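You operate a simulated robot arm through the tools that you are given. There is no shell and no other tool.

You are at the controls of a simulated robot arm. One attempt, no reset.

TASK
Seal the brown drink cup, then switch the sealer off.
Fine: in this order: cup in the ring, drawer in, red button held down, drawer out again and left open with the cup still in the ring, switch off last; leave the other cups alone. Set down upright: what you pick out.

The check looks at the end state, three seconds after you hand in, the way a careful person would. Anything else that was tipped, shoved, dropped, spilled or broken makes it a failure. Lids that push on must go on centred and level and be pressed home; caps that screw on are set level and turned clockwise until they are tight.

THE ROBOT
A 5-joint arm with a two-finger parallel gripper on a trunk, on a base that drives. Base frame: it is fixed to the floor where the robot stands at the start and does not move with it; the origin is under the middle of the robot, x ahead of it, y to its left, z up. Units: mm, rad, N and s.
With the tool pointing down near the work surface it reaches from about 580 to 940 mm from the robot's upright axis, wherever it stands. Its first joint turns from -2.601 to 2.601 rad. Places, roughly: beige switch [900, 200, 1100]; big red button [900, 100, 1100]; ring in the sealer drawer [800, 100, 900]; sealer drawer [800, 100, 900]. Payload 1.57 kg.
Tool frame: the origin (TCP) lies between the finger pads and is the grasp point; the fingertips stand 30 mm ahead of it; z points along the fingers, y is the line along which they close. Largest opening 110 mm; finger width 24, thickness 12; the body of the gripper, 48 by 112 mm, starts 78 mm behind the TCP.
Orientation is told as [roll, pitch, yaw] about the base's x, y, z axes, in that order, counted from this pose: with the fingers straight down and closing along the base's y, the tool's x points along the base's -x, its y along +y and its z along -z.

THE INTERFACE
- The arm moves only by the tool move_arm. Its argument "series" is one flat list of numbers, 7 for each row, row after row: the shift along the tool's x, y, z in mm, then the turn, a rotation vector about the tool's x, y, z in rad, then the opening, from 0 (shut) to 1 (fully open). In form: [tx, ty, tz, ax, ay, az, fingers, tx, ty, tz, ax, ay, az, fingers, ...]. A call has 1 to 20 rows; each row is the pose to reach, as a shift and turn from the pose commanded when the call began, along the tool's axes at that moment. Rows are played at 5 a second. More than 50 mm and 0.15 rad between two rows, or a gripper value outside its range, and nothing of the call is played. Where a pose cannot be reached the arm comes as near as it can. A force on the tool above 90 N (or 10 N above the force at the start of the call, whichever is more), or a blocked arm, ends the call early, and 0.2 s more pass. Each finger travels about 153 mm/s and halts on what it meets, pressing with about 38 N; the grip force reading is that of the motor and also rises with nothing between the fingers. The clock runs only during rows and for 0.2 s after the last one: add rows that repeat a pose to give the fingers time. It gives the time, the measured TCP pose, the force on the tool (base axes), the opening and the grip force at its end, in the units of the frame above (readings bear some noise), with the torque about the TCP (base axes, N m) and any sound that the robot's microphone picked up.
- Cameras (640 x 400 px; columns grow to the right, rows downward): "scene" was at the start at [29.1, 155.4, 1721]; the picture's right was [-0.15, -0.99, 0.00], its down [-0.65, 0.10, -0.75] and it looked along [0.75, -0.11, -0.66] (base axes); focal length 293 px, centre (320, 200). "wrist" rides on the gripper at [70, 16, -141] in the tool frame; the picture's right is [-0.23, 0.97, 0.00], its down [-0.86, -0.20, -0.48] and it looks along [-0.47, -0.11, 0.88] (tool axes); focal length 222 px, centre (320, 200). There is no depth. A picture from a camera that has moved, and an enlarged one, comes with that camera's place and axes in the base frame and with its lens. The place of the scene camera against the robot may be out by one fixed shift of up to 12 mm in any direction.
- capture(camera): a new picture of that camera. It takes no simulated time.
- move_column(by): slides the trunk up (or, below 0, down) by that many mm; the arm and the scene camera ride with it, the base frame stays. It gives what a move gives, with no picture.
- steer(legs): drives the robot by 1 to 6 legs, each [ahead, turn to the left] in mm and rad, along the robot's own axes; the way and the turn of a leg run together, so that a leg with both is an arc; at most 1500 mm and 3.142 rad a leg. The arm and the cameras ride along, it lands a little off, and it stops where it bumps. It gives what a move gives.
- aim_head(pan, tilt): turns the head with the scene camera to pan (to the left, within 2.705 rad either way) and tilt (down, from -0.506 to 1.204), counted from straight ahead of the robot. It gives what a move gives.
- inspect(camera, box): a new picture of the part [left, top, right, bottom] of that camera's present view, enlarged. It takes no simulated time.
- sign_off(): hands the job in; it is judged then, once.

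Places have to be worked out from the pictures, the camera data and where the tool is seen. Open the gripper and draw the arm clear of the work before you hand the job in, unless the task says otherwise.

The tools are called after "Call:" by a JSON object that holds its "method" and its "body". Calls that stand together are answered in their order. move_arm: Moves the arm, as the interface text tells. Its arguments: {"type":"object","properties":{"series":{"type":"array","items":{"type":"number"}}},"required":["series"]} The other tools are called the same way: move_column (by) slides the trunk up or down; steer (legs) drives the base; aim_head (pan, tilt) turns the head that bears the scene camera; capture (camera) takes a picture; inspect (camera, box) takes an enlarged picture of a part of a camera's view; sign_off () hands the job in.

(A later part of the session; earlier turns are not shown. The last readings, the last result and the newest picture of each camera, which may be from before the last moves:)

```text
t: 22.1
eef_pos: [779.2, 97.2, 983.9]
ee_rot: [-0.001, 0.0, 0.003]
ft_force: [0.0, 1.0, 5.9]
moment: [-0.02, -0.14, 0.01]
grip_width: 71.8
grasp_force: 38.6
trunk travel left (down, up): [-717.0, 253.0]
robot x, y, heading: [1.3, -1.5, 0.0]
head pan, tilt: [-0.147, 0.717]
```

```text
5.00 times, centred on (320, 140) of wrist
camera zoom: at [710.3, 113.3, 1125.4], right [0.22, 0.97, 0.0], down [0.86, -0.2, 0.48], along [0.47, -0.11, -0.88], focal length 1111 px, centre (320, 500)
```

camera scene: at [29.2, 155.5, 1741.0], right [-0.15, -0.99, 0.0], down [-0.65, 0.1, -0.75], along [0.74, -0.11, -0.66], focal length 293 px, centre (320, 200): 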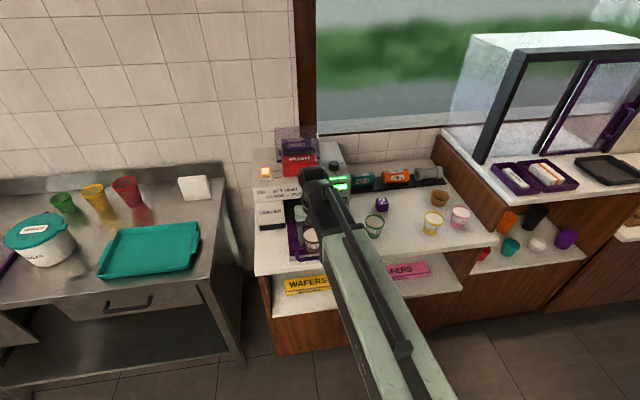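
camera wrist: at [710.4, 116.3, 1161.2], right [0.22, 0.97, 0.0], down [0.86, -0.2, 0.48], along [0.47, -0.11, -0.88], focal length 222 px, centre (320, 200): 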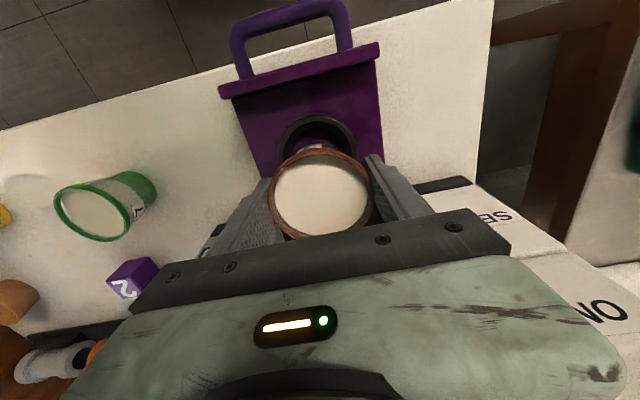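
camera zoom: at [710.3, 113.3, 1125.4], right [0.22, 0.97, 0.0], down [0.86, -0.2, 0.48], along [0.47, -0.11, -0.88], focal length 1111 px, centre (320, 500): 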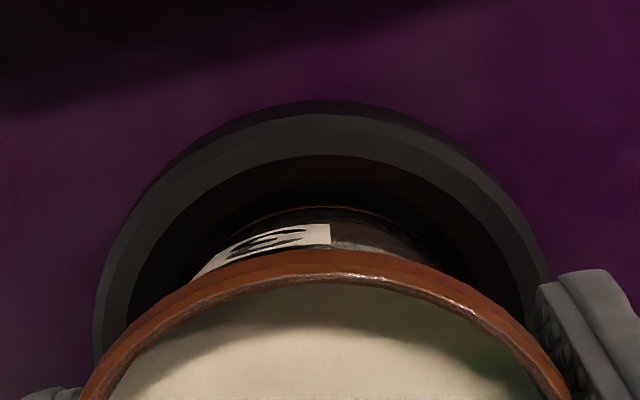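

Only about 6 N remains. I open the fingers gradually.

Call:
{"method": "move_arm", "body": {"series": [0, 0, 0, 0, 0, 0, 0.66, 0, 0, 0, 0, 0, 0, 0.69, 0, 0, 0, 0, 0, 0, 0.73, 0, 0, 0, 0, 0, 0, 0.8, 0, 0, 0, 0, 0, 0, 0.86, 0, 0, 0, 0, 0, 0, 0.86]}}

Call:
{"method": "inspect", "body": {"camera": "wrist", "box": [240, 100, 400, 200]}}

Call:
{"method": "inspect", "body": {"camera": "scene", "box": [282, 195, 346, 235]}}

```text
t: 23.6
eef_pos: [779.1, 96.3, 983.9]
ee_rot: [0.0, -0.001, 0.002]
ft_force: [0.0, -0.3, -0.2]
moment: [-0.01, 0.05, 0.0]
grip_width: 94.6
grasp_force: 0.0
trunk travel left (down, up): [-717.0, 253.0]
robot x, y, heading: [-2.9, 1.1, -0.002]
head pan, tilt: [-0.147, 0.717]
```

```text
4.00 times, centred on (320, 150) of wrist
camera zoom: at [710.9, 113.4, 1125.3], right [0.22, 0.97, 0.0], down [0.86, -0.2, 0.48], along [0.47, -0.11, -0.88], focal length 888 px, centre (320, 400)
```

zoom: 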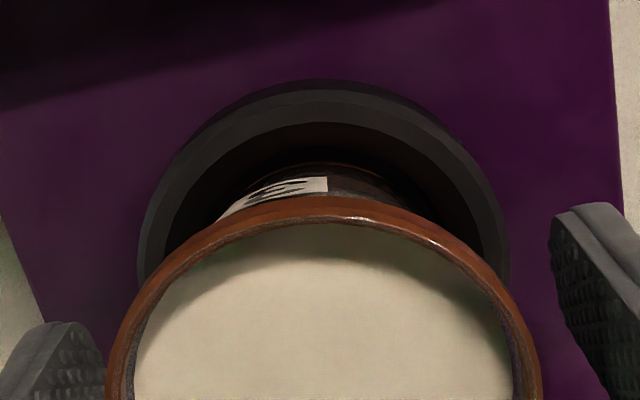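

```text
10.00 times, centred on (314, 215) of scene
camera zoom: at [29.1, 155.4, 1705.0], right [-0.15, -0.99, 0.0], down [-0.65, 0.1, -0.75], along [0.75, -0.11, -0.66], focal length 2929 px, centre (380, 50)
```

zoom: 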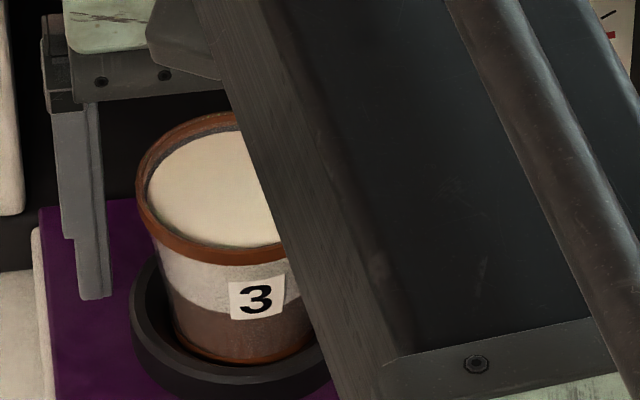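

The cup stands freely in the ring. I raise the trunk 60 mm to clear the rim and then withdraw toward the robot to look.

Call:
{"method": "move_column", "body": {"by": 60}}

Call:
{"method": "move_arm", "body": {"series": [40, 0, 0, 0, 0, 0, 0.86, 80, 0, 0, 0, 0, 0, 0.86, 110, -20, 0, 0, 0, 0, 0.86, 110, -60, 0, 0, 0, 0, 0.86, 110, -105, 0, 0, 0, 0, 0.86, 110, -150, 0, 0, 0, 0, 0.86, 110, -195, 0, 0, 0, 0, 0.86, 110, -240, 0, 0, 0, 0, 0.86, 110, -240, 0, 0, 0, 0, 0.86]}}

Call:
{"method": "inspect", "body": {"camera": "scene", "box": [250, 200, 346, 260]}}

Call:
{"method": "capture", "body": {"camera": "scene"}}

```text
t: 24.6
eef_pos: [780.1, 95.7, 1043.6]
ee_rot: [0.0, 0.0, 0.004]
ft_force: [0.5, 0.5, 0.1]
moment: [0.01, 0.0, -0.02]
grip_width: 94.9
grasp_force: 0.1
trunk travel left (down, up): [-777.0, 193.0]
robot x, y, heading: [0.7, -0.3, -0.001]
head pan, tilt: [-0.147, 0.717]
```

```text
t: 26.6
eef_pos: [670.3, -145.0, 1044.5]
ee_rot: [0.0, 0.0, 0.004]
ft_force: [-0.2, 0.2, -0.1]
moment: [0.0, -0.02, 0.0]
grip_width: 94.4
grasp_force: 0.1
trunk travel left (down, up): [-777.0, 193.0]
robot x, y, heading: [-3.0, -1.4, 0.005]
head pan, tilt: [-0.147, 0.717]
```

```text
6.67 times, centred on (298, 230) of scene
camera zoom: at [29.0, 155.0, 1765.1], right [-0.15, -0.99, 0.0], down [-0.65, 0.1, -0.75], along [0.75, -0.11, -0.66], focal length 1953 px, centre (467, 0)
```

zoom: 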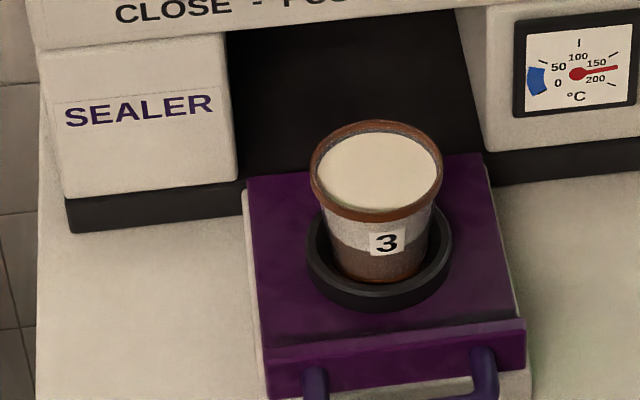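

```text
taken
camera scene: at [29.0, 155.0, 1765.1], right [-0.15, -0.99, 0.0], down [-0.65, 0.1, -0.75], along [0.75, -0.11, -0.66], focal length 293 px, centre (320, 200)
```

scene: 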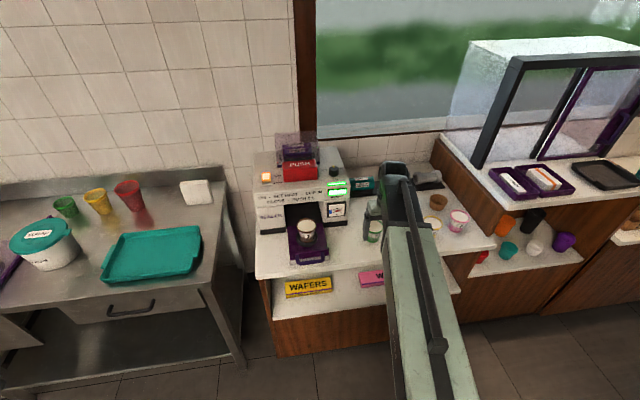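

Cup sits upright in the ring. Next I need the drawer handle's geometry, so I inspect it in the scene view and move the wrist camera beside it.

Call:
{"method": "inspect", "body": {"camera": "scene", "box": [274, 235, 346, 280]}}

Call:
{"method": "capture", "body": {"camera": "wrist"}}

```text
8.89 times, centred on (310, 258) of scene
camera zoom: at [29.0, 155.0, 1765.1], right [-0.15, -0.99, 0.0], down [-0.65, 0.1, -0.75], along [0.75, -0.11, -0.66], focal length 2604 px, centre (409, -311)
```

zoom: 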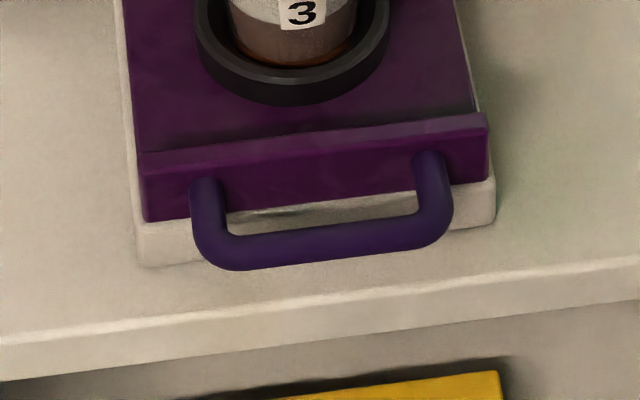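

```text
taken
camera wrist: at [602.0, -127.3, 1185.3], right [0.22, 0.97, 0.0], down [0.86, -0.2, 0.48], along [0.47, -0.11, -0.88], focal length 222 px, centre (320, 200)
```

wrist: 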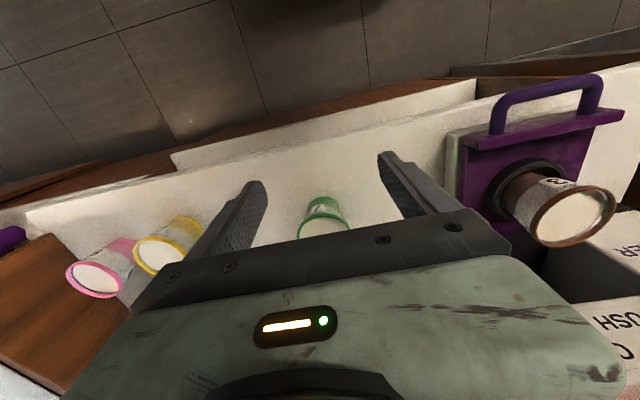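

Call:
{"method": "inspect", "body": {"camera": "wrist", "box": [480, 60, 640, 160]}}

```text
4.00 times, centred on (560, 110) of wrist
camera zoom: at [602.0, -127.3, 1185.3], right [0.22, 0.97, 0.0], down [0.86, -0.2, 0.48], along [0.47, -0.11, -0.88], focal length 888 px, centre (-640, 560)
```

zoom: 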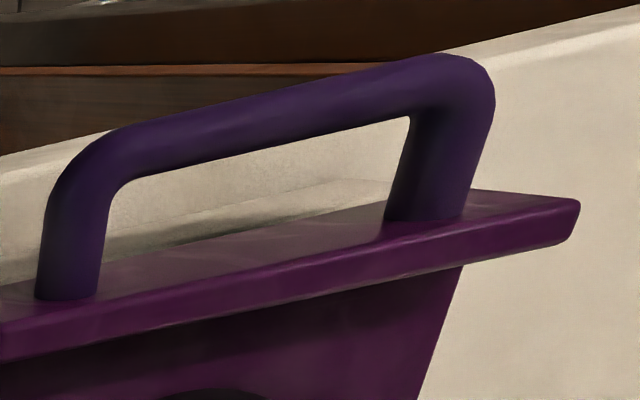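

The handle bar is at about x≈664, z≈919, centred y≈98.5, projecting from a plate whose front face is at x≈697. I'll push the bar with closed fingers; first I move in front of it at safe height with the gripper closed.

Call:
{"method": "move_arm", "body": {"series": [20, 20, 0, 0, 0, 0, 0.6, 45, 50, 0, 0, 0, 0, 0.4, 47, 90, 0, 0, 0, 0, 0.2, 47, 130, 0, 0, 0, 0, 0.0, 47, 170, 0, 0, 0, 0, 0.0, 47, 210, 0, 0, 0, 0, 0.0, 47, 243.5, 0, 0, 0, 0, 0.0, 47, 243.5, 0, 0, 0, 0, 0.0]}}

Call:
{"method": "capture", "body": {"camera": "wrist"}}

Call:
{"method": "inspect", "body": {"camera": "scene", "box": [250, 200, 378, 280]}}

```text
t: 28.4
eef_pos: [622.7, 99.3, 1043.8]
ee_rot: [-0.001, 0.0, 0.004]
ft_force: [-0.2, -0.5, -0.6]
moment: [-0.03, 0.01, 0.0]
grip_width: 0.0
grasp_force: 21.4
trunk travel left (down, up): [-777.0, 193.0]
robot x, y, heading: [0.4, 0.3, -0.002]
head pan, tilt: [-0.147, 0.717]
```

```text
taken
camera wrist: at [554.7, 116.6, 1185.3], right [0.22, 0.97, 0.0], down [0.86, -0.2, 0.48], along [0.47, -0.11, -0.88], focal length 222 px, centre (320, 200)
```

wrist: 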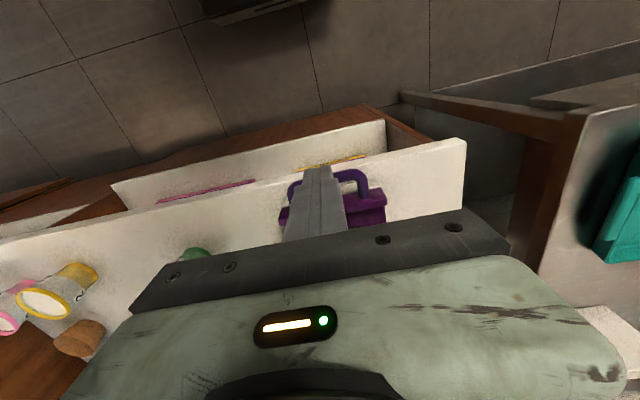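

```text
5.00 times, centred on (314, 240) of scene
camera zoom: at [29.0, 155.6, 1765.0], right [-0.15, -0.99, 0.0], down [-0.65, 0.1, -0.75], along [0.75, -0.11, -0.66], focal length 1465 px, centre (350, 0)
```

zoom: 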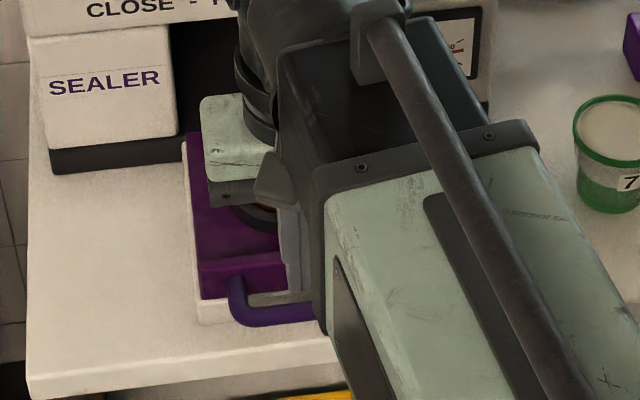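

Closed fingers are in front of the handle's middle (about 20 mm gap). I lower the trunk 101 mm so the tips reach z≈913, just below the bar's centre line.

Call:
{"method": "move_column", "body": {"by": -101}}

Call:
{"method": "capture", "body": {"camera": "wrist"}}

Call:
{"method": "inspect", "body": {"camera": "scene", "box": [250, 180, 378, 260]}}

```text
t: 29.7
eef_pos: [623.3, 99.0, 942.3]
ee_rot: [0.001, 0.0, 0.003]
ft_force: [-0.1, 0.3, 0.2]
moment: [-0.02, 0.01, 0.02]
grip_width: 0.1
grasp_force: 21.7
trunk travel left (down, up): [-676.0, 294.0]
robot x, y, heading: [1.2, -0.3, -0.001]
head pan, tilt: [-0.147, 0.717]
```

```text
taken
camera wrist: at [554.7, 116.0, 1084.3], right [0.22, 0.97, 0.0], down [0.86, -0.2, 0.48], along [0.47, -0.11, -0.88], focal length 222 px, centre (320, 200)
```

wrist: 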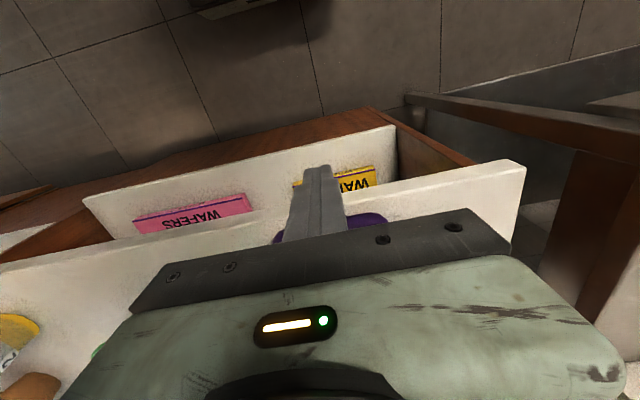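

```text
5.00 times, centred on (314, 220) of scene
camera zoom: at [29.0, 155.4, 1664.1], right [-0.15, -0.99, 0.0], down [-0.65, 0.1, -0.75], along [0.75, -0.11, -0.66], focal length 1465 px, centre (350, 100)
```

zoom: 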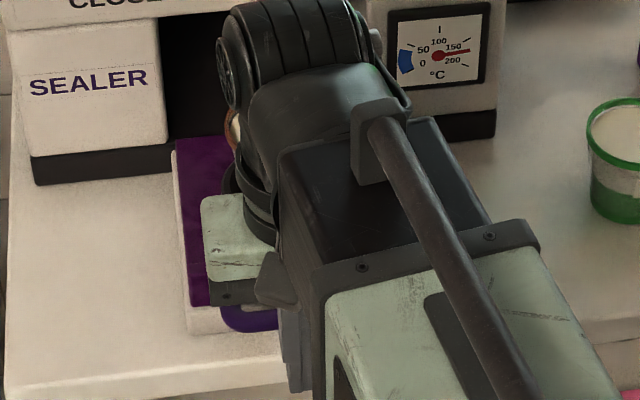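

Handle middle (y≈99.3) is right ahead of the fingers. I push forward slowly, first 45 mm, to see contact and that the cup rides along.

Call:
{"method": "move_arm", "body": {"series": [-8, 0, 0, 0, 0, 0, 0, -15, 0, 0, 0, 0, 0, 0, -20, 0, 0, 0, 0, 0, 0, -25, 0, 0, 0, 0, 0, 0, -30, 0, 0, 0, 0, 0, 0, -35, 0, 0, 0, 0, 0, 0, -40, 0, 0, 0, 0, 0, 0, -45, 0, 0, 0, 0, 0, 0]}}

Call:
{"method": "capture", "body": {"camera": "wrist"}}

Call:
{"method": "inspect", "body": {"camera": "scene", "box": [250, 180, 378, 260]}}

```text
t: 31.5
eef_pos: [668.2, 99.0, 943.0]
ee_rot: [0.001, 0.0, 0.002]
ft_force: [0.3, 0.3, 0.9]
moment: [-0.03, -0.01, 0.02]
grip_width: 0.1
grasp_force: 21.5
trunk travel left (down, up): [-676.0, 294.0]
robot x, y, heading: [0.7, -1.7, 0.0]
head pan, tilt: [-0.147, 0.717]
```

```text
taken
camera wrist: at [600.2, 116.2, 1084.3], right [0.22, 0.97, 0.0], down [0.86, -0.2, 0.48], along [0.47, -0.11, -0.88], focal length 222 px, centre (320, 200)
```

wrist: 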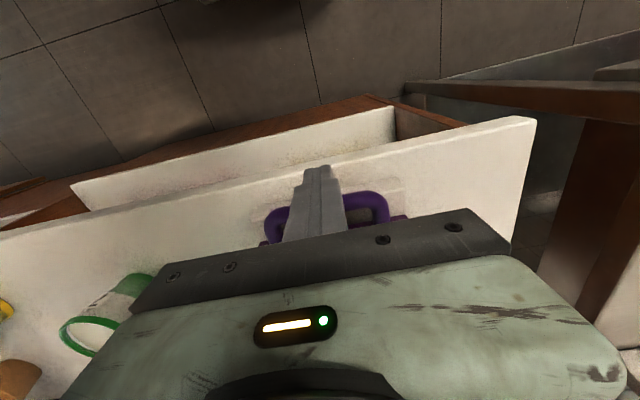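

```text
5.00 times, centred on (314, 220) of scene
camera zoom: at [29.0, 155.4, 1664.0], right [-0.15, -0.99, 0.0], down [-0.65, 0.1, -0.75], along [0.75, -0.11, -0.66], focal length 1465 px, centre (350, 100)
```

zoom: 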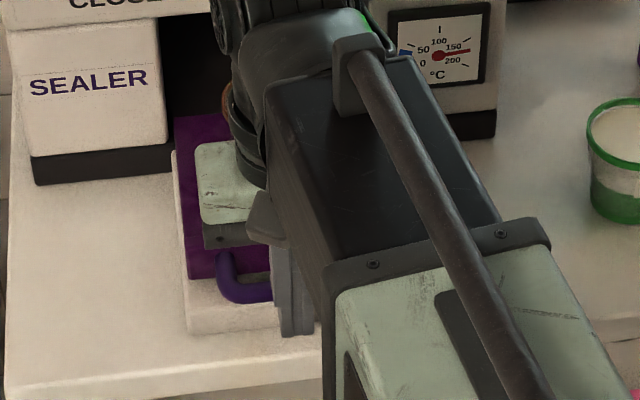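

The drawer slides in freely and the fixed white tray stays put. I continue pushing another 60 mm.

Call:
{"method": "move_arm", "body": {"series": [-7, 0, 0, 0, 0, 0, 0, -14, 0, 0, 0, 0, 0, 0, -21, 0, 0, 0, 0, 0, 0, -28, 0, 0, 0, 0, 0, 0, -35, 0, 0, 0, 0, 0, 0, -42, 0, 0, 0, 0, 0, 0, -49, 0, 0, 0, 0, 0, 0, -55, 0, 0, 0, 0, 0, 0, -60, 0, 0, 0, 0, 0, 0]}}

Call:
{"method": "capture", "body": {"camera": "wrist"}}

Call:
{"method": "inspect", "body": {"camera": "scene", "box": [250, 160, 378, 240]}}

```text
t: 33.5
eef_pos: [728.4, 97.6, 942.8]
ee_rot: [-0.001, -0.001, 0.003]
ft_force: [0.0, -0.3, 0.0]
moment: [0.02, -0.01, 0.01]
grip_width: 0.1
grasp_force: 20.6
trunk travel left (down, up): [-676.0, 294.0]
robot x, y, heading: [-0.9, -0.1, 0.002]
head pan, tilt: [-0.147, 0.717]
```

```text
taken
camera wrist: at [659.5, 115.4, 1084.3], right [0.22, 0.97, 0.0], down [0.86, -0.2, 0.48], along [0.47, -0.11, -0.88], focal length 222 px, centre (320, 200)
```

wrist: 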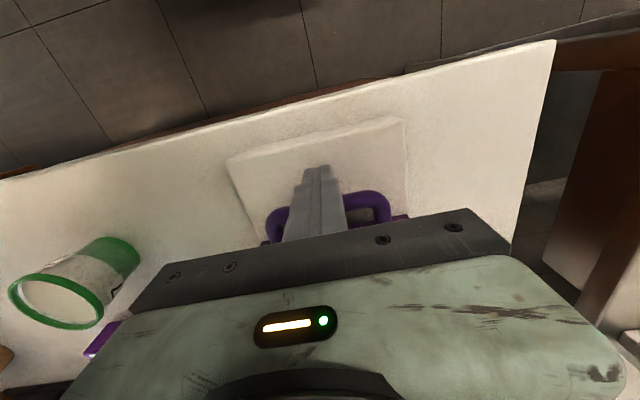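

```text
5.00 times, centred on (314, 200) of scene
camera zoom: at [29.0, 155.4, 1664.0], right [-0.15, -0.99, 0.0], down [-0.65, 0.1, -0.75], along [0.75, -0.11, -0.66], focal length 1465 px, centre (350, 200)
```

zoom: 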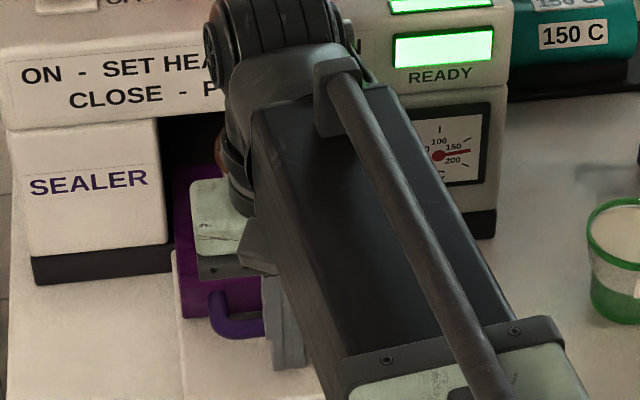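

The drawer keeps following with no resistance. I continue 50 mm more in small rows.

Call:
{"method": "move_arm", "body": {"series": [-7, 0, 0, 0, 0, 0, 0, -14, 0, 0, 0, 0, 0, 0, -21, 0, 0, 0, 0, 0, 0, -28, 0, 0, 0, 0, 0, 0, -34, 0, 0, 0, 0, 0, 0, -40, 0, 0, 0, 0, 0, 0, -45, 0, 0, 0, 0, 0, 0, -50, 0, 0, 0, 0, 0, 0]}}

Call:
{"method": "capture", "body": {"camera": "wrist"}}

Call:
{"method": "capture", "body": {"camera": "scene"}}

Call:
{"method": "inspect", "body": {"camera": "scene", "box": [250, 140, 378, 220]}}

```text
t: 35.3
eef_pos: [778.6, 99.6, 942.9]
ee_rot: [0.001, 0.001, 0.003]
ft_force: [-1.0, 0.3, 0.1]
moment: [-0.01, 0.02, 0.0]
grip_width: 0.2
grasp_force: 21.3
trunk travel left (down, up): [-676.0, 294.0]
robot x, y, heading: [-1.9, -3.4, -0.002]
head pan, tilt: [-0.147, 0.717]
```

```text
taken
camera wrist: at [709.9, 116.4, 1084.3], right [0.22, 0.97, 0.0], down [0.86, -0.2, 0.48], along [0.47, -0.11, -0.88], focal length 222 px, centre (320, 200)
```

wrist: 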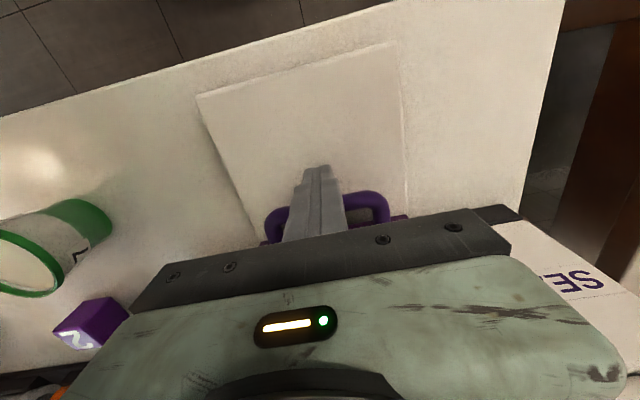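

```text
taken
camera scene: at [29.1, 155.4, 1664.0], right [-0.15, -0.99, 0.0], down [-0.65, 0.1, -0.75], along [0.75, -0.11, -0.66], focal length 293 px, centre (320, 200)
```

scene: 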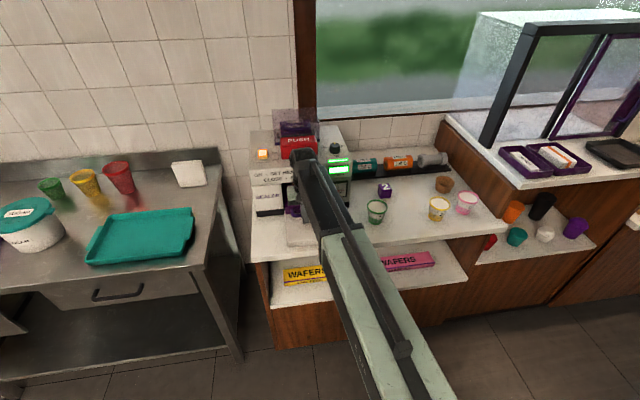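

```text
5.00 times, centred on (314, 180) of scene
camera zoom: at [29.1, 155.4, 1664.0], right [-0.15, -0.99, 0.0], down [-0.65, 0.1, -0.75], along [0.75, -0.11, -0.66], focal length 1465 px, centre (350, 300)
```

zoom: 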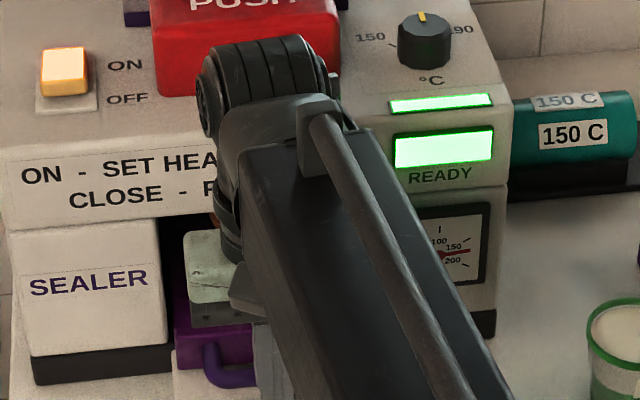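

Still sliding freely. Now I advance in short 12 mm calls, watching for the end stop.

Call:
{"method": "move_arm", "body": {"series": [-4, 0, 0, 0, 0, 0, 0, -8, 0, 0, 0, 0, 0, 0, -12, 0, 0, 0, 0, 0, 0]}}

Call:
{"method": "inspect", "body": {"camera": "scene", "box": [250, 160, 330, 210]}}

Call:
{"method": "capture", "body": {"camera": "wrist"}}

```text
t: 36.1
eef_pos: [791.3, 98.5, 942.5]
ee_rot: [0.0, 0.001, 0.003]
ft_force: [0.0, 0.4, 0.5]
moment: [0.02, -0.02, 0.0]
grip_width: 0.0
grasp_force: 20.8
trunk travel left (down, up): [-676.0, 294.0]
robot x, y, heading: [0.3, -2.1, 0.003]
head pan, tilt: [-0.147, 0.717]
```

```text
8.00 times, centred on (290, 185) of scene
camera zoom: at [29.0, 155.4, 1664.0], right [-0.15, -0.99, 0.0], down [-0.65, 0.1, -0.75], along [0.75, -0.11, -0.66], focal length 2343 px, centre (560, 320)
```

zoom: 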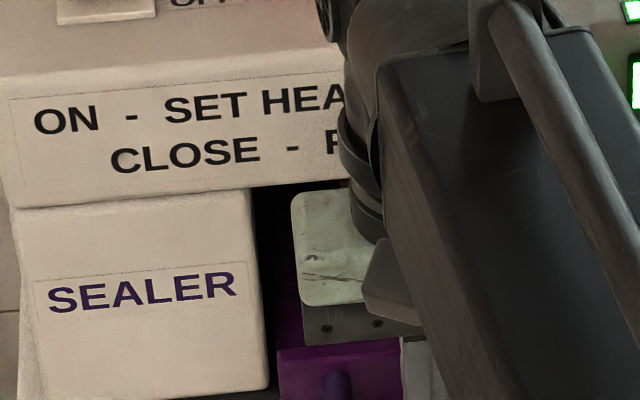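

```text
taken
camera wrist: at [721.8, 116.5, 1084.3], right [0.22, 0.97, 0.0], down [0.86, -0.2, 0.48], along [0.47, -0.11, -0.88], focal length 222 px, centre (320, 200)
```

wrist: 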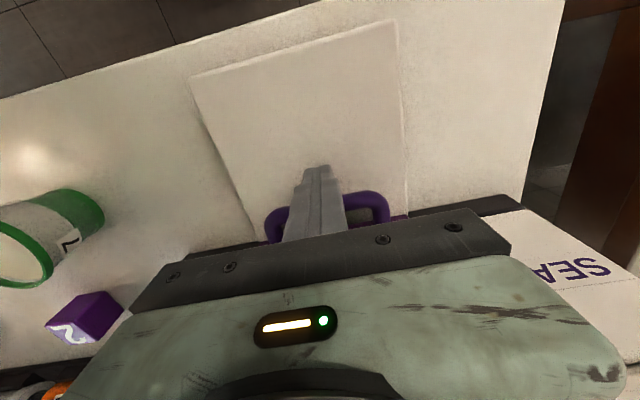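

Call:
{"method": "move_arm", "body": {"series": [-4, 0, 0, 0, 0, 0, 0, -8, 0, 0, 0, 0, 0, 0, -12, 0, 0, 0, 0, 0, 0]}}

Call:
{"method": "inspect", "body": {"camera": "scene", "box": [250, 160, 330, 210]}}

```text
t: 36.9
eef_pos: [801.7, 100.4, 942.0]
ee_rot: [0.001, 0.0, 0.004]
ft_force: [-0.2, 0.4, -0.5]
moment: [0.0, 0.02, 0.0]
grip_width: 0.0
grasp_force: 21.1
trunk travel left (down, up): [-676.0, 294.0]
robot x, y, heading: [-0.5, -0.3, 0.001]
head pan, tilt: [-0.147, 0.717]
```

```text
8.00 times, centred on (290, 185) of scene
camera zoom: at [29.1, 155.4, 1664.0], right [-0.15, -0.99, 0.0], down [-0.65, 0.1, -0.75], along [0.75, -0.11, -0.66], focal length 2343 px, centre (560, 320)
```

zoom: 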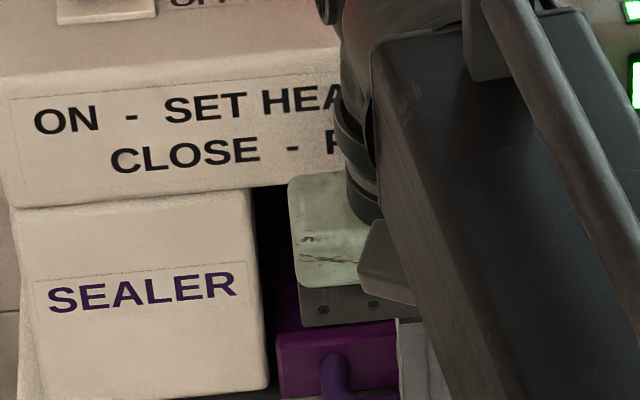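

Call:
{"method": "move_arm", "body": {"series": [-3, 0, 0, 0, 0, 0, 0, -6, 0, 0, 0, 0, 0, 0]}}

Call:
{"method": "capture", "body": {"camera": "wrist"}}

Call:
{"method": "inspect", "body": {"camera": "scene", "box": [250, 160, 330, 210]}}

```text
t: 37.5
eef_pos: [806.5, 100.4, 942.8]
ee_rot: [0.0, 0.005, 0.004]
ft_force: [-12.7, 0.4, -7.0]
moment: [-0.02, 0.22, 0.04]
grip_width: 0.0
grasp_force: 21.3
trunk travel left (down, up): [-676.0, 294.0]
robot x, y, heading: [-0.6, -3.6, 0.001]
head pan, tilt: [-0.147, 0.717]
```

```text
taken
camera wrist: at [738.6, 117.2, 1084.9], right [0.22, 0.97, 0.0], down [0.86, -0.2, 0.48], along [0.46, -0.11, -0.88], focal length 222 px, centre (320, 200)
```

wrist: 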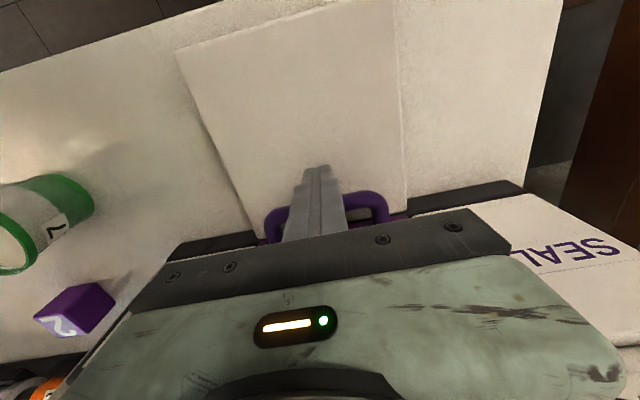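

```text
8.00 times, centred on (290, 185) of scene
camera zoom: at [27.9, 155.5, 1663.9], right [-0.15, -0.99, 0.0], down [-0.65, 0.1, -0.75], along [0.75, -0.11, -0.66], focal length 2343 px, centre (560, 320)
```

zoom: 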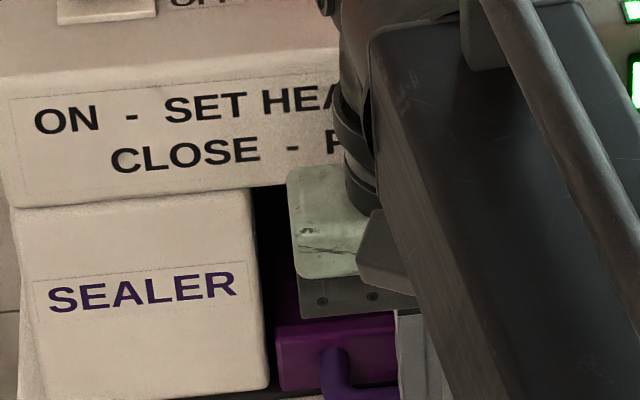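

Resistance of 13 N appears at x≈806, consistent with contact at the bar. I push 3 mm further to confirm that it is the hard stop.

Call:
{"method": "move_arm", "body": {"series": [-1.5, 0, 0, 0, 0, 0, 0, -3, 0, 0, 0, 0, 0, 0, -3, 0, 0, 0, 0, 0, 0]}}

Call:
{"method": "inspect", "body": {"camera": "scene", "box": [250, 160, 330, 210]}}

```text
t: 38.3
eef_pos: [807.9, 99.6, 944.9]
ee_rot: [-0.003, 0.008, 0.005]
ft_force: [-43.3, -1.0, -18.4]
moment: [0.02, 0.75, 0.04]
grip_width: 0.0
grasp_force: 21.6
trunk travel left (down, up): [-676.0, 294.0]
robot x, y, heading: [-1.5, -2.7, -0.002]
head pan, tilt: [-0.147, 0.717]
```

```text
8.00 times, centred on (290, 185) of scene
camera zoom: at [25.7, 155.6, 1664.0], right [-0.15, -0.99, 0.0], down [-0.65, 0.1, -0.75], along [0.75, -0.11, -0.66], focal length 2343 px, centre (560, 320)
```

zoom: 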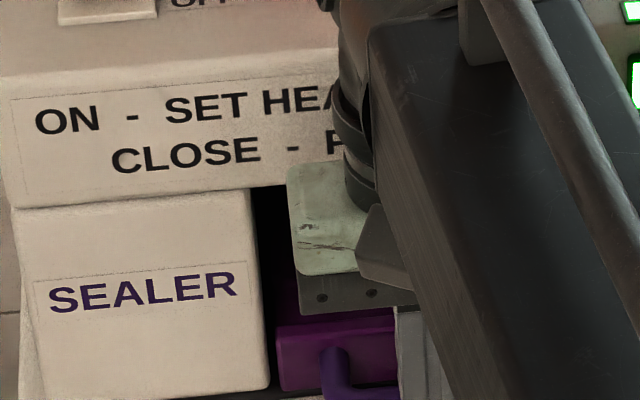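

A clear 43 N hard stop: the drawer is home and the sealer hasn't shifted. I back away and raise the trunk to work on the button.

Call:
{"method": "move_arm", "body": {"series": [5, 0, 0, 0, 0, 0, 0, 20, 0, 0, 0, 0, 0, 0, 60, 0, 0, 0, 0, 0, 0, 95, 0, 0, 0, 0, 0, 0, 95, 0, 0, 0, 0, 0, 0]}}

Call:
{"method": "move_column", "body": {"by": 265}}

Call:
{"method": "capture", "body": {"camera": "wrist"}}

Call:
{"method": "capture", "body": {"camera": "scene"}}

```text
t: 39.5
eef_pos: [716.9, 99.9, 942.6]
ee_rot: [0.001, 0.0, 0.004]
ft_force: [-0.6, 0.0, 0.1]
moment: [-0.02, -0.01, 0.02]
grip_width: 0.0
grasp_force: 21.7
trunk travel left (down, up): [-676.0, 294.0]
robot x, y, heading: [-2.2, -2.0, -0.003]
head pan, tilt: [-0.147, 0.717]
```

```text
t: 42.2
eef_pos: [717.2, 100.4, 1207.1]
ee_rot: [-0.003, -0.001, 0.003]
ft_force: [0.2, -0.1, -0.3]
moment: [-0.04, 0.05, 0.0]
grip_width: 0.0
grasp_force: 22.0
trunk travel left (down, up): [-941.0, 29.0]
robot x, y, heading: [1.7, -0.4, 0.002]
head pan, tilt: [-0.147, 0.717]
```

```text
taken
camera wrist: at [648.4, 117.5, 1349.2], right [0.22, 0.97, 0.0], down [0.86, -0.2, 0.48], along [0.47, -0.11, -0.88], focal length 222 px, centre (320, 200)
```

wrist: 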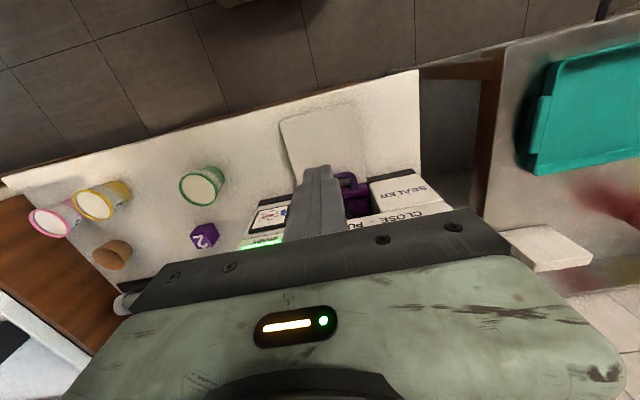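

```text
taken
camera scene: at [29.1, 155.5, 1929.0], right [-0.15, -0.99, 0.0], down [-0.65, 0.1, -0.75], along [0.74, -0.11, -0.66], focal length 293 px, centre (320, 200)
```

scene: 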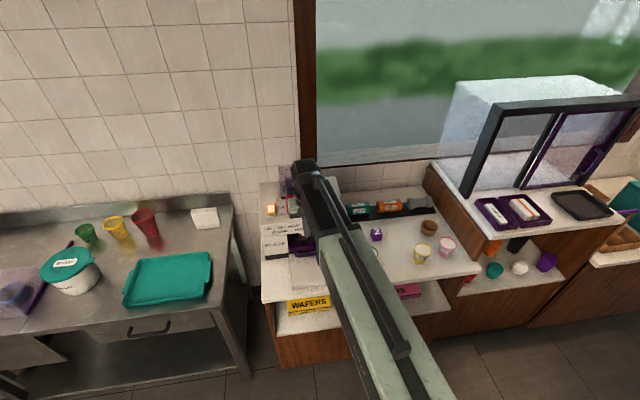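

I swing the arm to the right so that the scene camera sees the closed drawer, the button and the switch from this height.

Call:
{"method": "move_arm", "body": {"series": [0, -45, 0, 0, 0, 0, 0, 0, -90, 0, 0, 0, 0, 0, 0, -135, 0, 0, 0, 0, 0, 0, -180, 0, 0, 0, 0, 0, 0, -225, 0, 0, 0, 0, 0, 0, -250, 0, 0, 0, 0, 0, 0, -250, 0, 0, 0, 0, 0]}}

Call:
{"method": "inspect", "body": {"camera": "scene", "box": [250, 155, 362, 225]}}

Call:
{"method": "inspect", "body": {"camera": "scene", "box": [250, 205, 362, 275]}}

Call:
{"method": "capture", "body": {"camera": "wrist"}}

```text
t: 43.8
eef_pos: [716.1, -151.2, 1207.4]
ee_rot: [0.001, 0.0, 0.003]
ft_force: [0.5, -0.5, 0.1]
moment: [0.02, -0.02, 0.0]
grip_width: 0.0
grasp_force: 21.6
trunk travel left (down, up): [-941.0, 29.0]
robot x, y, heading: [0.2, 0.3, -0.002]
head pan, tilt: [-0.147, 0.717]
```

```text
5.71 times, centred on (306, 190) of scene
camera zoom: at [29.1, 155.6, 1929.0], right [-0.15, -0.99, 0.0], down [-0.65, 0.1, -0.75], along [0.75, -0.11, -0.66], focal length 1674 px, centre (400, 257)
```

zoom: 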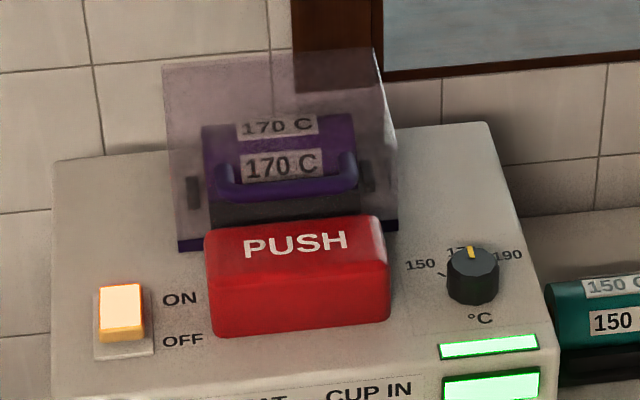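

```text
5.71 times, centred on (306, 240) of scene
camera zoom: at [29.1, 155.6, 1929.0], right [-0.15, -0.99, 0.0], down [-0.65, 0.1, -0.75], along [0.75, -0.11, -0.66], focal length 1674 px, centre (400, -29)
```

zoom: 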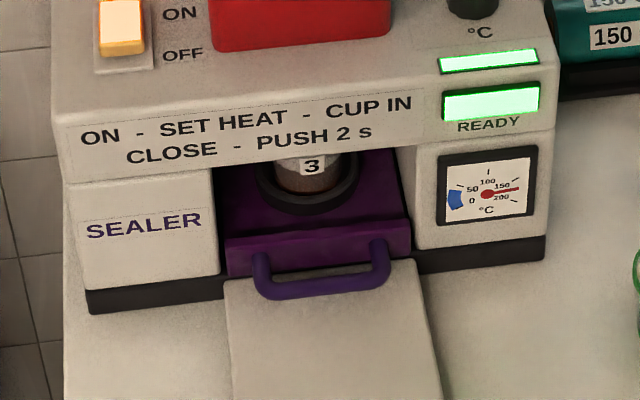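

```text
taken
camera wrist: at [648.6, -134.5, 1349.3], right [0.22, 0.97, 0.0], down [0.86, -0.2, 0.48], along [0.47, -0.11, -0.88], focal length 222 px, centre (320, 200)
```

wrist: 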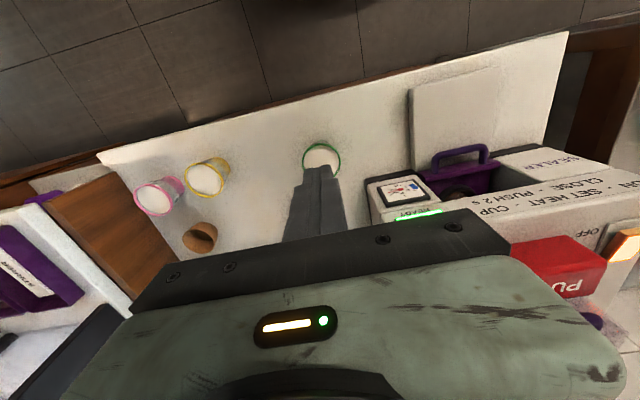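

Drawer is flush in and the cup is under the head. To locate button and switch precisely I take a wrist view from the right of the sealer first.

Call:
{"method": "move_arm", "body": {"series": [-40, 10, 0, 0, 0, 0, 0, -80, 20, 0, 0, 0, 0, 0, -110, 30, 0, 0, 0, 0, 0, -134, 30, 0, 0, 0, 0, 0, -134, 30, 0, 0, 0, 0, 0]}}

Call:
{"method": "capture", "body": {"camera": "wrist"}}

Call:
{"method": "inspect", "body": {"camera": "wrist", "box": [480, 130, 640, 230]}}

```text
t: 45.0
eef_pos: [851.4, -119.5, 1207.7]
ee_rot: [-0.001, 0.001, 0.003]
ft_force: [0.4, 0.2, 0.5]
moment: [-0.01, 0.01, 0.01]
grip_width: 0.1
grasp_force: 21.4
trunk travel left (down, up): [-941.0, 29.0]
robot x, y, heading: [2.0, -0.2, -0.0]
head pan, tilt: [-0.147, 0.717]
```

```text
taken
camera wrist: at [783.2, -102.3, 1349.4], right [0.22, 0.97, 0.0], down [0.86, -0.2, 0.48], along [0.47, -0.11, -0.88], focal length 222 px, centre (320, 200)
```

wrist: 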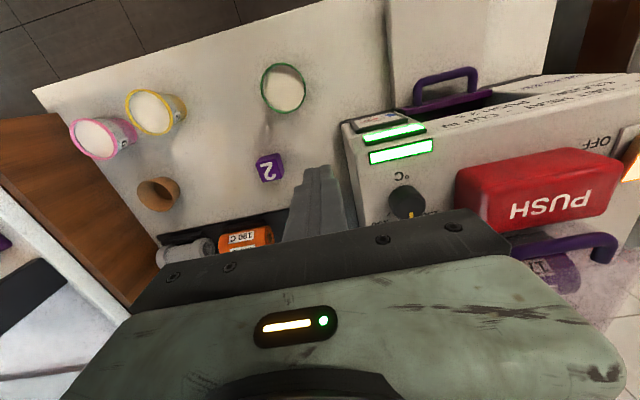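

```text
4.00 times, centred on (560, 180) of wrist
camera zoom: at [783.2, -102.3, 1349.4], right [0.22, 0.97, 0.0], down [0.86, -0.2, 0.48], along [0.47, -0.11, -0.88], focal length 888 px, centre (-640, 280)
```

zoom: 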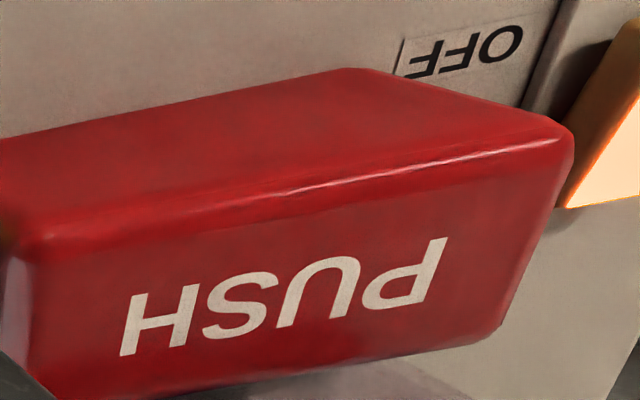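

Good view of the button and the OFF label. Now I go around in front to a left-hand view for triangulation.

Call:
{"method": "move_arm", "body": {"series": [50, 0, 0, 0, 0, 0, 0, 100, 0, 0, 0, 0, 0, 0, 130, 30, 0, 0, 0, 0, 0, 130, 80, 0, 0, 0, 0, 0, 130, 130, 0, 0, 0, 0, 0, 130, 180, 0, 0, 0, 0, 0, 130, 230, 0, 0, 0, 0, 0, 130, 280, 0, 0, 0, 0, 0, 130, 330, 0, 0, 0, 0, 0, 130, 380, 0, 0, 0, 0, 0, 100, 420, 0, 0, 0, 0, 0, 60, 440, 0, 0, 0, 0, 0, 20, 450, 0, 0, 0, 0, 0, 0, 455, 0, 0, 0, 0, 0, 0, 455, 0, 0, 0, 0, 0]}}

Call:
{"method": "capture", "body": {"camera": "wrist"}}

Call:
{"method": "capture", "body": {"camera": "scene"}}

```text
t: 48.2
eef_pos: [849.3, 333.4, 1208.3]
ee_rot: [0.001, -0.001, 0.004]
ft_force: [-0.1, 0.7, -0.3]
moment: [0.0, -0.01, -0.01]
grip_width: 0.0
grasp_force: 21.1
trunk travel left (down, up): [-941.0, 29.0]
robot x, y, heading: [-0.4, 0.9, 0.0]
head pan, tilt: [-0.147, 0.717]
```

```text
taken
camera wrist: at [781.5, 350.8, 1349.3], right [0.22, 0.97, 0.0], down [0.86, -0.2, 0.48], along [0.47, -0.11, -0.88], focal length 222 px, centre (320, 200)
```

wrist: 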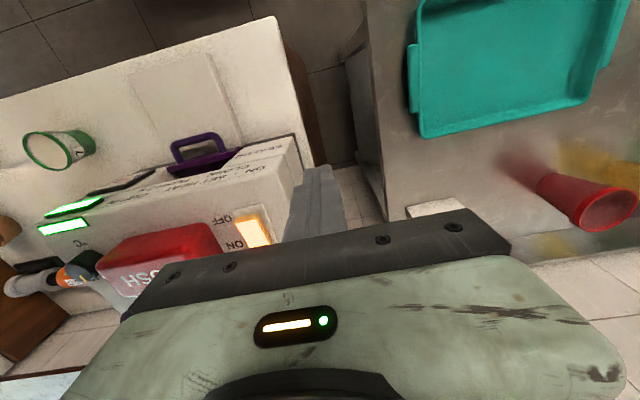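

```text
taken
camera scene: at [29.0, 155.4, 1929.0], right [-0.15, -0.99, 0.0], down [-0.65, 0.1, -0.75], along [0.75, -0.11, -0.66], focal length 293 px, centre (320, 200)
```

scene: 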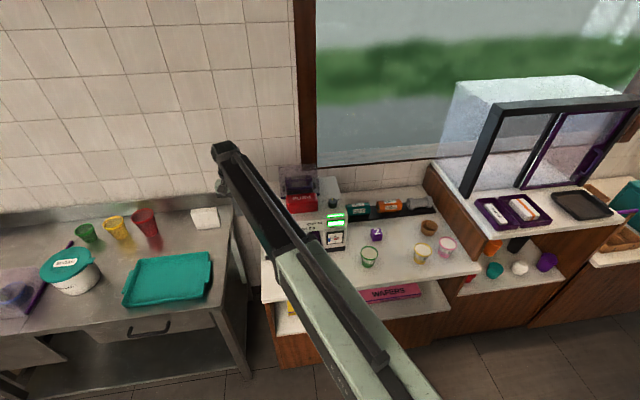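

Call:
{"method": "inspect", "body": {"camera": "wrist", "box": [80, 200, 240, 300]}}

Call:
{"method": "inspect", "body": {"camera": "wrist", "box": [190, 200, 290, 262]}}

```text
4.00 times, centred on (160, 250) of wrist
camera zoom: at [781.5, 350.8, 1349.3], right [0.22, 0.97, 0.0], down [0.86, -0.2, 0.48], along [0.47, -0.11, -0.88], focal length 888 px, centre (960, 0)
```

zoom: 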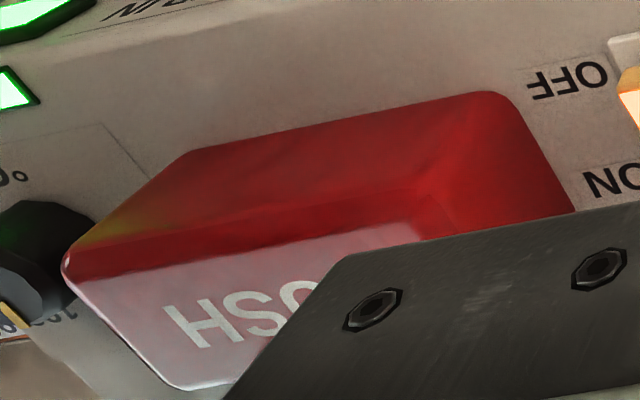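

```text
6.40 times, centred on (240, 231) of wrist
camera zoom: at [781.5, 350.8, 1349.3], right [0.22, 0.97, 0.0], down [0.86, -0.2, 0.48], along [0.47, -0.11, -0.88], focal length 1422 px, centre (832, 2)
```

zoom: 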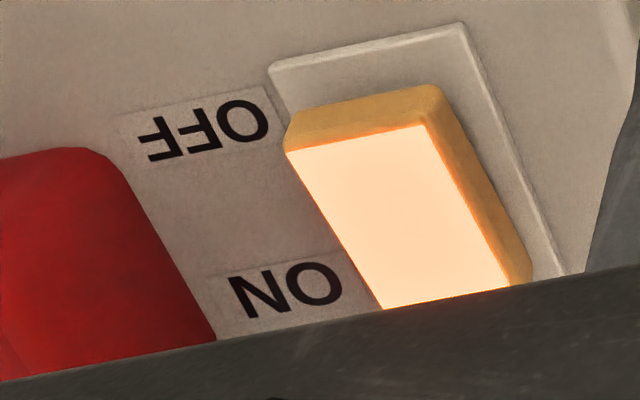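

Triangulated: button top face spans x 917–973, y 39–160 at z≈1150; the rocker's raised OFF end is at about x≈909–920, y≈228, z≈1122. I move the closed fingertips over the front part of the button (x≈927, y≈99), tips at 1178.

Call:
{"method": "move_arm", "body": {"series": [0, -45, 0, 0, 0, 0, 0, 0, -90, 0, 0, 0, 0, 0, 0, -135, 0, 0, 0, 0, 0, 0, -180, 0, 0, 0, 0, 0, 0, -225, 0, 0, 0, 0, 0, -20, -234.5, 0, 0, 0, 0, 0, -50, -234.5, 0, 0, 0, 0, 0, -77, -234.5, 0, 0, 0, 0, 0, -77, -234.5, 0, 0, 0, 0, 0]}}

Call:
{"method": "capture", "body": {"camera": "wrist"}}

Call:
{"method": "inspect", "body": {"camera": "scene", "box": [250, 140, 362, 210]}}

```text
t: 50.2
eef_pos: [927.8, 99.3, 1208.1]
ee_rot: [-0.001, 0.0, 0.003]
ft_force: [1.4, -0.3, -0.4]
moment: [0.0, 0.03, -0.02]
grip_width: 0.0
grasp_force: 21.7
trunk travel left (down, up): [-941.0, 29.0]
robot x, y, heading: [-1.5, -0.4, -0.001]
head pan, tilt: [-0.147, 0.717]
```

```text
taken
camera wrist: at [859.2, 117.0, 1349.3], right [0.22, 0.97, 0.0], down [0.86, -0.2, 0.48], along [0.47, -0.11, -0.88], focal length 222 px, centre (320, 200)
```

wrist: 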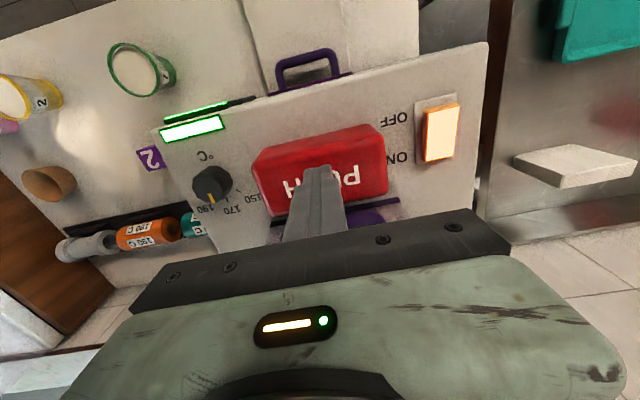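

```text
5.71 times, centred on (306, 175) of scene
camera zoom: at [28.9, 155.5, 1929.0], right [-0.15, -0.99, 0.0], down [-0.65, 0.1, -0.75], along [0.75, -0.11, -0.66], focal length 1674 px, centre (400, 343)
```

zoom: 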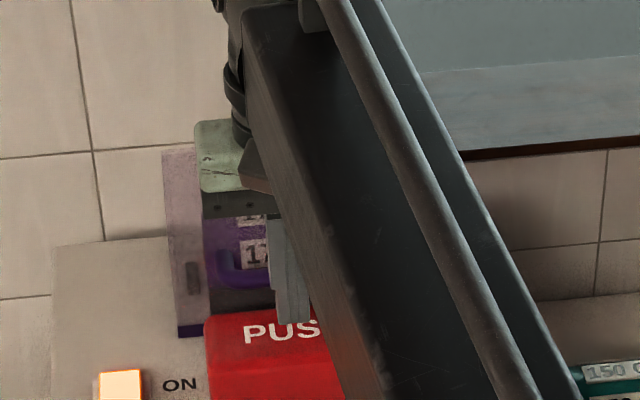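

Tips are above the front half of the red button; READY is still lit and the knob is at 170. I lower the trunk 25 mm to just above the button.

Call:
{"method": "move_column", "body": {"by": -25}}

Call:
{"method": "move_column", "body": {"by": -5}}

Call:
{"method": "inspect", "body": {"camera": "scene", "box": [250, 130, 362, 200]}}

Call:
{"method": "capture", "body": {"camera": "wrist"}}

```text
t: 50.9
eef_pos: [927.3, 99.6, 1183.0]
ee_rot: [-0.001, -0.001, 0.004]
ft_force: [0.8, -0.3, 1.6]
moment: [-0.02, -0.04, 0.02]
grip_width: 0.0
grasp_force: 21.2
trunk travel left (down, up): [-916.0, 54.0]
robot x, y, heading: [2.1, -0.3, 0.001]
head pan, tilt: [-0.147, 0.717]
```

```text
t: 51.5
eef_pos: [928.2, 99.5, 1177.4]
ee_rot: [-0.001, 0.0, 0.005]
ft_force: [1.8, -0.3, 3.7]
moment: [0.02, -0.06, -0.02]
grip_width: 0.0
grasp_force: 21.1
trunk travel left (down, up): [-911.0, 59.0]
robot x, y, heading: [3.0, -1.7, -0.004]
head pan, tilt: [-0.147, 0.717]
```

```text
5.71 times, centred on (306, 165) of scene
camera zoom: at [29.0, 155.4, 1899.0], right [-0.15, -0.99, 0.0], down [-0.65, 0.1, -0.75], along [0.75, -0.11, -0.66], focal length 1674 px, centre (400, 400)
```

zoom: 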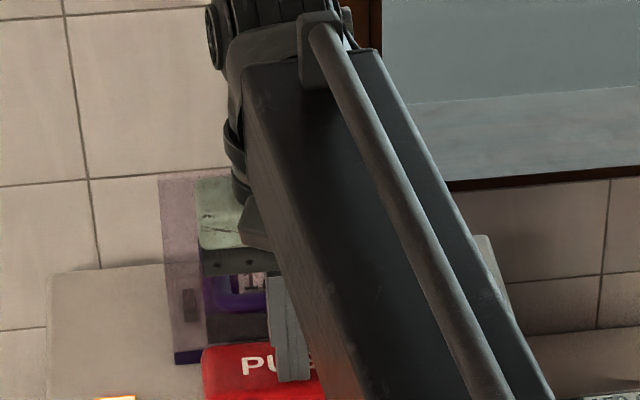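

```text
taken
camera wrist: at [859.2, 117.0, 1319.3], right [0.22, 0.97, 0.0], down [0.86, -0.2, 0.48], along [0.47, -0.11, -0.88], focal length 222 px, centre (320, 200)
```

wrist: 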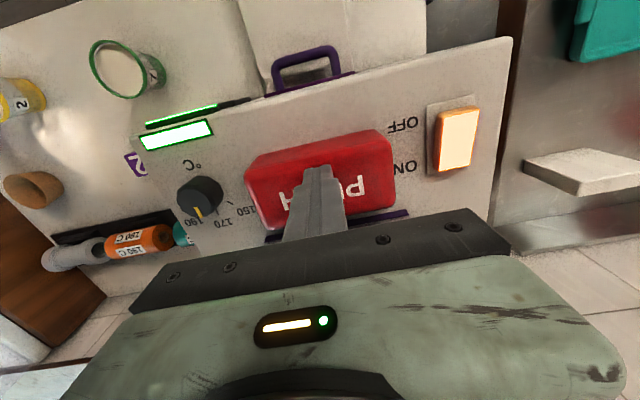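

Spring contact has begun (3.7 N). I press further down in steps.

Call:
{"method": "move_column", "body": {"by": -6}}

```text
t: 52.0
eef_pos: [928.1, 100.0, 1171.5]
ee_rot: [0.0, -0.001, 0.003]
ft_force: [3.6, 0.5, 4.9]
moment: [0.03, -0.06, 0.01]
grip_width: 0.0
grasp_force: 21.3
trunk travel left (down, up): [-905.0, 65.0]
robot x, y, heading: [-1.5, -3.6, -0.002]
head pan, tilt: [-0.147, 0.717]
heard: click
```

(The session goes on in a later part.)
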